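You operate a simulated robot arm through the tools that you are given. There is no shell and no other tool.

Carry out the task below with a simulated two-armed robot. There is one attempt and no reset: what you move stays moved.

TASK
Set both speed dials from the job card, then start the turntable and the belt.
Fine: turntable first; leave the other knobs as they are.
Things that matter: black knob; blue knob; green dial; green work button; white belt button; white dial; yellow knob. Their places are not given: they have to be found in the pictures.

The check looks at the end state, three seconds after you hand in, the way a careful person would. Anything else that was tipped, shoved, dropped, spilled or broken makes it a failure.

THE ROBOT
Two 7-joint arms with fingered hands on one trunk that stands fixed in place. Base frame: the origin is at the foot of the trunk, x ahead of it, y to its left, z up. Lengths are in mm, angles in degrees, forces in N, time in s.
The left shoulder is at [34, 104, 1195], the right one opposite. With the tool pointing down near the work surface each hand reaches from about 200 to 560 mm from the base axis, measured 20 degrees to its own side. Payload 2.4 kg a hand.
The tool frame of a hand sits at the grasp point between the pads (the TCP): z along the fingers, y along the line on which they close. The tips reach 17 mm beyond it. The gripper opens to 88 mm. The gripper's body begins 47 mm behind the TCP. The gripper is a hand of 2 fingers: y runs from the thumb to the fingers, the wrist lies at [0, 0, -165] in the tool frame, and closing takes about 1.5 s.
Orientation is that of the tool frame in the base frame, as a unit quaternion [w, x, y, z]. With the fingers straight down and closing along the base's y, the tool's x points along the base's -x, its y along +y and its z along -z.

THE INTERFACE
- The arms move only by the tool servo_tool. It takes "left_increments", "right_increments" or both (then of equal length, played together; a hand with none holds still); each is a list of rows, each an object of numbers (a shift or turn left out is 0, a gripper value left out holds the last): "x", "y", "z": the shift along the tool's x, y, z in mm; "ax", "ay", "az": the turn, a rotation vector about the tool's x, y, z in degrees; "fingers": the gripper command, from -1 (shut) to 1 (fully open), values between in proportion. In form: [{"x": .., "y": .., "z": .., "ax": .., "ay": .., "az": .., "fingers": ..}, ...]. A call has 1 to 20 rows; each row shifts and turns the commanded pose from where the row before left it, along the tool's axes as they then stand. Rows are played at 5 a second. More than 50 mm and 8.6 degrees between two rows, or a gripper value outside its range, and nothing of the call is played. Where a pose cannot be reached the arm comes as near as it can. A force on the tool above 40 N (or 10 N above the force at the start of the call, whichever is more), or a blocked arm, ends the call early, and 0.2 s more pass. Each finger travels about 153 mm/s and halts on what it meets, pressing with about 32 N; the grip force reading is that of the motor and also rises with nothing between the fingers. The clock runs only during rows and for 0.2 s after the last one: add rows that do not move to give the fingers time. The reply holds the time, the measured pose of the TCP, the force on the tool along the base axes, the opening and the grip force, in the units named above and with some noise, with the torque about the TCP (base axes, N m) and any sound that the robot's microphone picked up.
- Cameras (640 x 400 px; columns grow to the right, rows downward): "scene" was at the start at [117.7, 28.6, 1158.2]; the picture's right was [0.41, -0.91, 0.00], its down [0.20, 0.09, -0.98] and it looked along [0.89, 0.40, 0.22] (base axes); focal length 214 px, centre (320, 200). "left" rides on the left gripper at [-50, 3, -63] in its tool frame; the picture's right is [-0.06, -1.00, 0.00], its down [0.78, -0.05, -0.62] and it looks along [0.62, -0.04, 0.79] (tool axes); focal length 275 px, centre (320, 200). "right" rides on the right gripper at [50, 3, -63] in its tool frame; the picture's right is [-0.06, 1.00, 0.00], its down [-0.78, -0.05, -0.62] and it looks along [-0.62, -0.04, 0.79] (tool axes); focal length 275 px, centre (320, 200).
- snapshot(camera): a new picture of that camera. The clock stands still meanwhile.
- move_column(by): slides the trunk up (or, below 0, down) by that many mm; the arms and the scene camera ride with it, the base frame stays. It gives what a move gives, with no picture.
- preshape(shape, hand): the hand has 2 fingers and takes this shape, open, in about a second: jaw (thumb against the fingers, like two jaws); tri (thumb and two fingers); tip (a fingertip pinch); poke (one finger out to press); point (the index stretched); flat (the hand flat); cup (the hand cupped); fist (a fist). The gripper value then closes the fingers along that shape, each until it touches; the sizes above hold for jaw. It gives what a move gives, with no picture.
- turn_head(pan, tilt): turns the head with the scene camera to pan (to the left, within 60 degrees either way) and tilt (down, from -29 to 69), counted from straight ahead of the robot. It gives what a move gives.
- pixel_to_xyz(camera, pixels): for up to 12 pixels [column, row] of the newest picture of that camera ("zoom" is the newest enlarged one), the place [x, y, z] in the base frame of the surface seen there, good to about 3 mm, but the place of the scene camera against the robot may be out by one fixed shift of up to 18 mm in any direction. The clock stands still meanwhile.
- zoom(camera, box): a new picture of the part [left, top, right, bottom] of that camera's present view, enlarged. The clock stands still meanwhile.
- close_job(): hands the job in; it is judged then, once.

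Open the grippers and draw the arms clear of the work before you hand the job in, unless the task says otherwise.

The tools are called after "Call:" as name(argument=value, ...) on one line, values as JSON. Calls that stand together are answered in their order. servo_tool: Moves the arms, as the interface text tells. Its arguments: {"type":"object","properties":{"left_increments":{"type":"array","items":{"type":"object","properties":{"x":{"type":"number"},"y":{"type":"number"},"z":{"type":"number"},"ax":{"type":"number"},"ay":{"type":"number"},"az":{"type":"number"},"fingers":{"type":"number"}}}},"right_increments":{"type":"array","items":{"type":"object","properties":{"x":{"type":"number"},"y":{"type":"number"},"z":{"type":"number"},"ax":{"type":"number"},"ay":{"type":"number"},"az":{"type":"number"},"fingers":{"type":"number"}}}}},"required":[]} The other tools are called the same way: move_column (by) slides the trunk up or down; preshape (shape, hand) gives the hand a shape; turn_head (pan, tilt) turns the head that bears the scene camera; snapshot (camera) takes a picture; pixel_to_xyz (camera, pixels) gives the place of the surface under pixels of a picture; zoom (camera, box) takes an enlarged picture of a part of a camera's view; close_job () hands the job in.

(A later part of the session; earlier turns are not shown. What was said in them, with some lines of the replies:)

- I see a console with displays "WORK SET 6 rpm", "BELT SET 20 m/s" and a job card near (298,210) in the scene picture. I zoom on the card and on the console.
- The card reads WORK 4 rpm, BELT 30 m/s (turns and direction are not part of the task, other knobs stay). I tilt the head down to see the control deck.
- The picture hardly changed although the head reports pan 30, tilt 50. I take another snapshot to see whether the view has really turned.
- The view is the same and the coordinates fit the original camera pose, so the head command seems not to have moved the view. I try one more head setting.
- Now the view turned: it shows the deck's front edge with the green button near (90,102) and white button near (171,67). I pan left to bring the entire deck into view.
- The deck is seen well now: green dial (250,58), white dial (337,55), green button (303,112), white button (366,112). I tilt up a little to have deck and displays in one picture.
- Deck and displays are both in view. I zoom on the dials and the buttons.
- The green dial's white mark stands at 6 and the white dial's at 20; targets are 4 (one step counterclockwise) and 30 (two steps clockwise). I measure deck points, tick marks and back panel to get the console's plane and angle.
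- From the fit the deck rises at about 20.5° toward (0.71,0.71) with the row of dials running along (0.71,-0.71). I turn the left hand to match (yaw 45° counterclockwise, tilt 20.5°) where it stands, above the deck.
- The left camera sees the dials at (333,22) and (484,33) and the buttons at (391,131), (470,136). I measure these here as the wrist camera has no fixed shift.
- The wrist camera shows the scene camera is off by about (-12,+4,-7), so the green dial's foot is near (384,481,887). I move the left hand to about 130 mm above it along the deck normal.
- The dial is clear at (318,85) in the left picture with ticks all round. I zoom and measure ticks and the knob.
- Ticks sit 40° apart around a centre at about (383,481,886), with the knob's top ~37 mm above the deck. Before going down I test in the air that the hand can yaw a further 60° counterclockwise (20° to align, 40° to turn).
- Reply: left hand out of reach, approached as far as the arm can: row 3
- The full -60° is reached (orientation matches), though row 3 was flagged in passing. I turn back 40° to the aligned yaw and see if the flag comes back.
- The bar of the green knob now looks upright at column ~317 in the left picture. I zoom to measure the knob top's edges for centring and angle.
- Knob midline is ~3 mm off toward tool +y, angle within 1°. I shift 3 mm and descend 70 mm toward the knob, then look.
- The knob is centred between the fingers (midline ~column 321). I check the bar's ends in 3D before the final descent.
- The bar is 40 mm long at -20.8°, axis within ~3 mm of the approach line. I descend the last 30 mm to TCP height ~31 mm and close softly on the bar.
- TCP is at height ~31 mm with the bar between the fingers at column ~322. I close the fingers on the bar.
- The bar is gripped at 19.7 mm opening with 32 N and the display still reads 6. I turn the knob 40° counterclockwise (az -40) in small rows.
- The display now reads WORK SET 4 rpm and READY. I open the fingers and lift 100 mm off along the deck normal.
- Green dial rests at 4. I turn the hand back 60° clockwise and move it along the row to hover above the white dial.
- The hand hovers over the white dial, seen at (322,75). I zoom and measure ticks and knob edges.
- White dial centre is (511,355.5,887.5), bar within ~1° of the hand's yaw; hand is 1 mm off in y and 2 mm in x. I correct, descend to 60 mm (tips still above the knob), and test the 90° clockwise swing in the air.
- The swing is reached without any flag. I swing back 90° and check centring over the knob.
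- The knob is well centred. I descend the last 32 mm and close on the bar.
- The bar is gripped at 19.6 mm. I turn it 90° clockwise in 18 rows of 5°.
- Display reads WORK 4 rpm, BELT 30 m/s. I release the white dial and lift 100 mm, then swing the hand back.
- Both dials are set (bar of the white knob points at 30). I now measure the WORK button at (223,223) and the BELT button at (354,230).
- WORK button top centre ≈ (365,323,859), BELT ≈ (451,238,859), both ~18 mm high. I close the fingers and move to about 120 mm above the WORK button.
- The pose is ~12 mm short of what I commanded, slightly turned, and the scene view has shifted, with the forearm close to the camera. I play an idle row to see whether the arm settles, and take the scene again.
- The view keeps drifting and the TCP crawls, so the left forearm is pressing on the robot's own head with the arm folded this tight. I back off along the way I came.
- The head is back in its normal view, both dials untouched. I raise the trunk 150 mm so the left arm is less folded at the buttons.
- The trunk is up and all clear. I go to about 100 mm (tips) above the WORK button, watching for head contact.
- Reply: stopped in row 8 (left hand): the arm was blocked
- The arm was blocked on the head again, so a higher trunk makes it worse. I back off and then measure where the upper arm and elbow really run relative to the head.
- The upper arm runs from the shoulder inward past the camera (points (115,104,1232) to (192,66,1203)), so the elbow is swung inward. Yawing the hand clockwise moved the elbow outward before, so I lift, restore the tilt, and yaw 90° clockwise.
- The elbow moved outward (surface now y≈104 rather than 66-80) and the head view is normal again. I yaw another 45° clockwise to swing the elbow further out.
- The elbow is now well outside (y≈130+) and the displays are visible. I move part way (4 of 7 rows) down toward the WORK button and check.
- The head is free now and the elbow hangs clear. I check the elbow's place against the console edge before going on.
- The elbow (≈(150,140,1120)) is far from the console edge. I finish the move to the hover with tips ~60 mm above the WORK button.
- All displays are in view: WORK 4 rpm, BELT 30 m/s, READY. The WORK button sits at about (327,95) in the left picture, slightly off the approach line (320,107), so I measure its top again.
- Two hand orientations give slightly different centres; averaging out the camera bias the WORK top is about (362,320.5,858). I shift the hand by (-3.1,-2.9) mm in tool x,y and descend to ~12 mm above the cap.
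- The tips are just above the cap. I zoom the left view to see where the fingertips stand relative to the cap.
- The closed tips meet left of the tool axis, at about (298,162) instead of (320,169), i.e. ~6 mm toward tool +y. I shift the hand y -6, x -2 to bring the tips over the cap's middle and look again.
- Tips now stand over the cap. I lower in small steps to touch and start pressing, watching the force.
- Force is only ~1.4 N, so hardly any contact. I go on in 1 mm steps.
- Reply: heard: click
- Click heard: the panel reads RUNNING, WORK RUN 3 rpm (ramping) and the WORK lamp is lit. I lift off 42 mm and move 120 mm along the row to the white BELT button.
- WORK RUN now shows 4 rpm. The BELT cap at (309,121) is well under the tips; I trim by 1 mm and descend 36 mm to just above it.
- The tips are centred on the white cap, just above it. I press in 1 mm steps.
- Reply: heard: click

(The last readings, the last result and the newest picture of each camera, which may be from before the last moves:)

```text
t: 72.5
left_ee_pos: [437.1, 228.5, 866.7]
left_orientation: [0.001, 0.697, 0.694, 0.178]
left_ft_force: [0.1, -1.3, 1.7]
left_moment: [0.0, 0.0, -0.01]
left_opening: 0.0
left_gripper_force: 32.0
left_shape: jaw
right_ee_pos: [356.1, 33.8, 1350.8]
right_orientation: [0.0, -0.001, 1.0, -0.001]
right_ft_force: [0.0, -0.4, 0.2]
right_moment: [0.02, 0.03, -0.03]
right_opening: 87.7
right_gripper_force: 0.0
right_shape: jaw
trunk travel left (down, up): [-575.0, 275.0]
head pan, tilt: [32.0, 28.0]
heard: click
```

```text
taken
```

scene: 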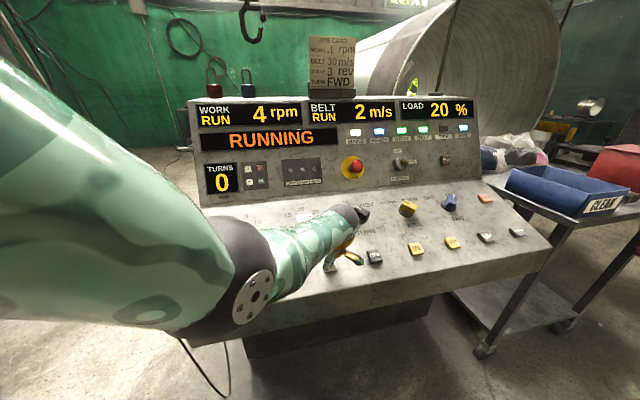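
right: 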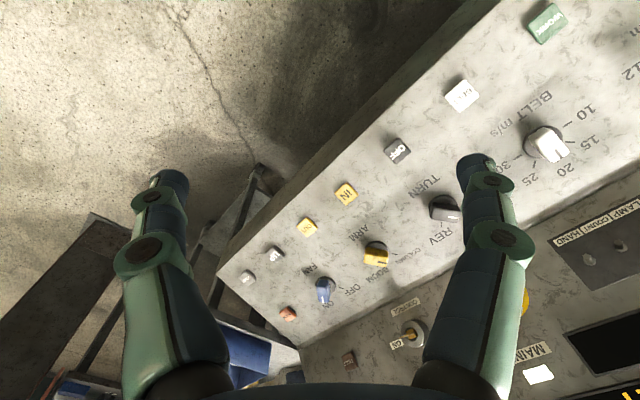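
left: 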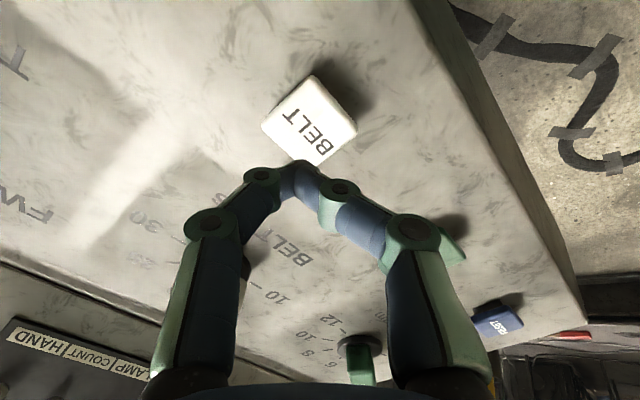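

Click heard again: BELT RUN is ramping up (2 m/s), WORK still 4 rpm and the belt lamp is lit. I lift the hand off the button along the normal and raise it clear.

Call:
servo_tool(left_increments=[{"z": -4}, {"z": -10}, {"z": -15}, {"z": -15}, {"z": -16}, {"x": 19, "y": 5, "z": -24}, {"x": 19, "y": 5, "z": -24}, {"x": 19, "y": 5, "z": -24}, {"x": 19, "y": 5, "z": -24}, {"x": 19, "y": 5, "z": -24}, {}])

Call:
snapshot(camera="scene")

```text
t: 74.8
left_ee_pos: [413.7, 274.4, 1064.6]
left_orientation: [0.001, 0.697, 0.695, 0.179]
left_ft_force: [-1.9, 0.3, 0.0]
left_moment: [0.01, 0.0, 0.02]
left_opening: 0.0
left_gripper_force: 31.6
left_shape: jaw
right_ee_pos: [355.2, 33.6, 1351.9]
right_orientation: [0.0, -0.002, 1.0, 0.0]
right_ft_force: [0.3, 0.6, 0.2]
right_moment: [-0.01, 0.02, 0.02]
right_opening: 87.8
right_gripper_force: 0.2
right_shape: jaw
trunk travel left (down, up): [-575.0, 275.0]
head pan, tilt: [32.0, 28.0]
```

```text
taken
```

scene: 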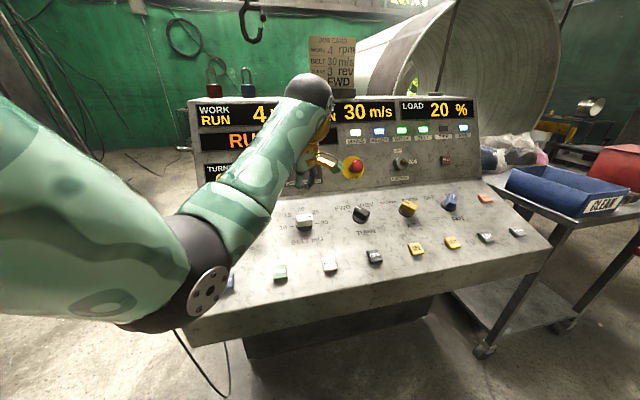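

BELT RUN reads 30 m/s. I open the fingers and draw the hand further up and back from the console.

Call:
servo_tool(left_increments=[{"fingers": 0}, {"fingers": 1}, {}, {"x": 17.4, "y": -6.5, "z": -23.9}, {"x": 17.4, "y": -6.5, "z": -23.9}, {"x": 17.4, "y": -6.5, "z": -23.9}, {"x": 17.4, "y": -6.5, "z": -23.9}, {"x": 17.4, "y": -6.5, "z": -23.9}, {}, {}])

Call:
snapshot(camera="scene")

Call:
snapshot(camera="right")

```text
t: 77.0
left_ee_pos: [349.0, 330.6, 1190.2]
left_orientation: [0.0, 0.697, 0.695, 0.179]
left_ft_force: [-0.1, -0.1, 0.7]
left_moment: [0.02, 0.02, 0.01]
left_opening: 87.9
left_gripper_force: 0.0
left_shape: jaw
right_ee_pos: [356.0, 33.9, 1351.1]
right_orientation: [-0.001, -0.002, 1.0, 0.0]
right_ft_force: [0.8, -0.5, 0.4]
right_moment: [-0.01, 0.02, 0.01]
right_opening: 87.9
right_gripper_force: 0.0
right_shape: jaw
trunk travel left (down, up): [-575.0, 275.0]
head pan, tilt: [32.0, 28.0]
```

```text
taken
```

scene: 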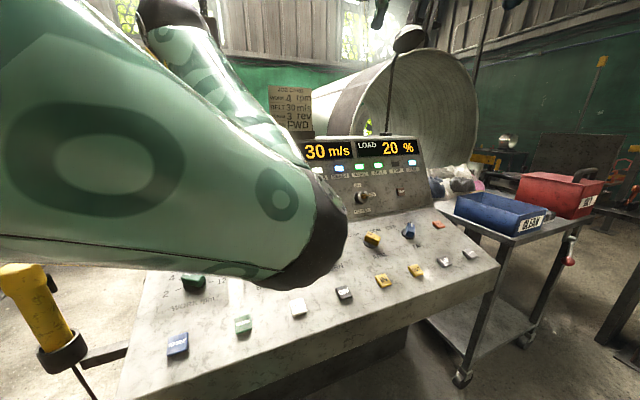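

```text
taken
```

right: 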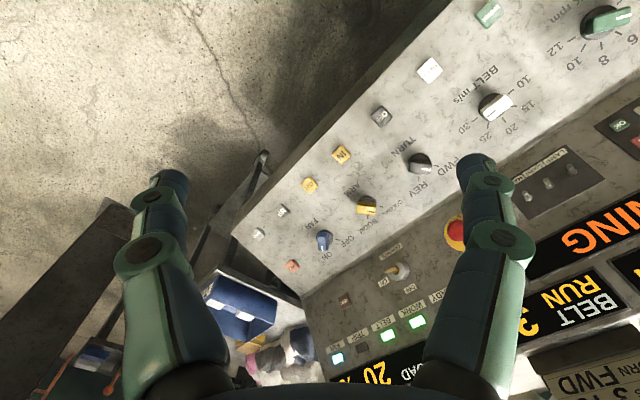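

The head view is nudged again by the folded arm, so I move the hand forward to the earlier free pose near (413,320,1155) and recheck.

Call:
servo_tool(left_increments=[{"x": -4.7, "y": 27.2, "z": 22}, {"x": -4.7, "y": 27.2, "z": 22}, {}, {}])

Call:
snapshot(camera="scene")

Call:
snapshot(camera="left")

```text
t: 78.0
left_ee_pos: [414.2, 331.8, 1158.9]
left_orientation: [0.001, 0.697, 0.694, 0.178]
left_ft_force: [-0.4, -0.6, -0.8]
left_moment: [0.07, 0.03, 0.03]
left_opening: 87.9
left_gripper_force: 0.1
left_shape: jaw
right_ee_pos: [355.8, 34.0, 1351.3]
right_orientation: [-0.001, 0.0, 1.0, 0.001]
right_ft_force: [0.4, 1.1, 0.7]
right_moment: [0.03, 0.03, 0.0]
right_opening: 88.1
right_gripper_force: 0.1
right_shape: jaw
trunk travel left (down, up): [-575.0, 275.0]
head pan, tilt: [32.0, 28.0]
```

```text
taken
```

scene: 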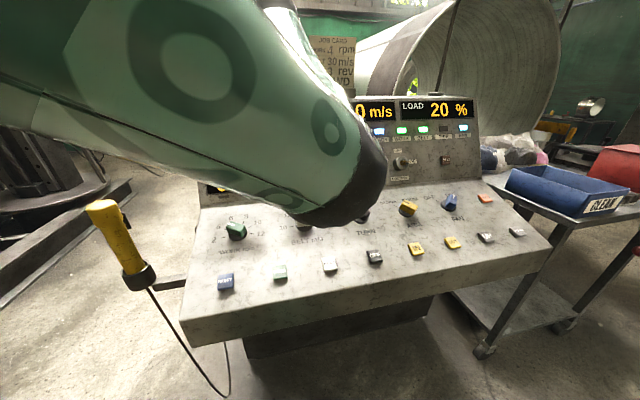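

```text
taken
```

left: 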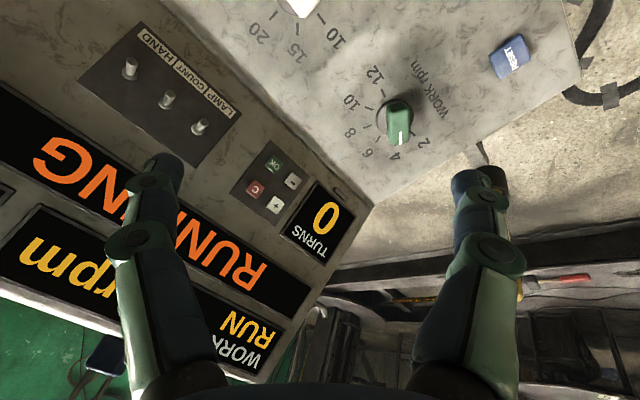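

The head view is normal again; panel shows RUNNING, WORK RUN rpm and BELT m/s with 20 % load. I check the other knobs and the dials with the right camera before handing in.

Call:
zoom(camera="right", box=[290, 0, 640, 260])

Call:
zoom(camera="scene", box=[200, 180, 520, 300])

Call:
snapshot(camera="right")

```text
1.54 times, centred on (465, 130) of right
```

zoom: 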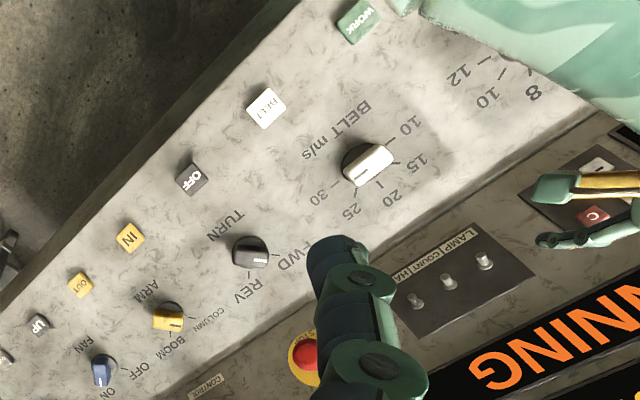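

```text
2.00 times, centred on (360, 240) of scene
```

zoom: 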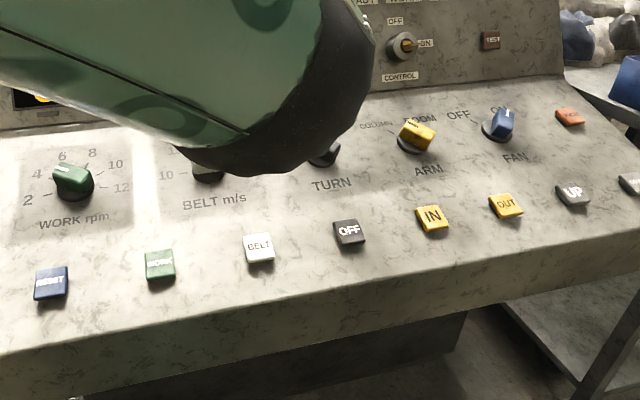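

```text
taken
```

right: 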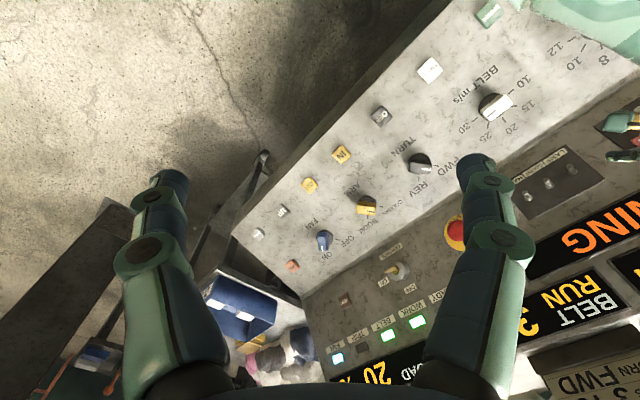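

Both dials stand at their values (WORK 4, BELT 30). The turntable was started first, then the belt, both lamps are lit, and the black, yellow and blue knobs are as they were. Grippers are open and clear, so I hand the job in.

Call:
close_job()

```text
The job is handed in.
```

I set the green work dial to 4 rpm and the white belt dial to 30 m/s, as the job card says. Then I started the turntable, and after it the belt.

- **Panel:** it showed RUNNING, with the turntable at 4 rpm and the belt at 30 m/s. The work and belt lamps were lit and the load was 20 %.
- **Other knobs:** I did not touch the black, yellow or blue knobs, and they looked unchanged in the last pictures.
- **Not set:** I left the card's "TURNS 3 rev" and "TURN FWD" alone, because the task asked only for the speed dials and the other knobs had to stay as they were.
- **Contact with the robot's head:** while I moved the left arm around above the WORK button, it pressed against the robot's own head several times. One of those times the arm was blocked and stopped. I backed off each time and the camera view returned to normal. Nothing on the console was hit.

Both grippers were open and both hands were well above the deck when I handed the job in.
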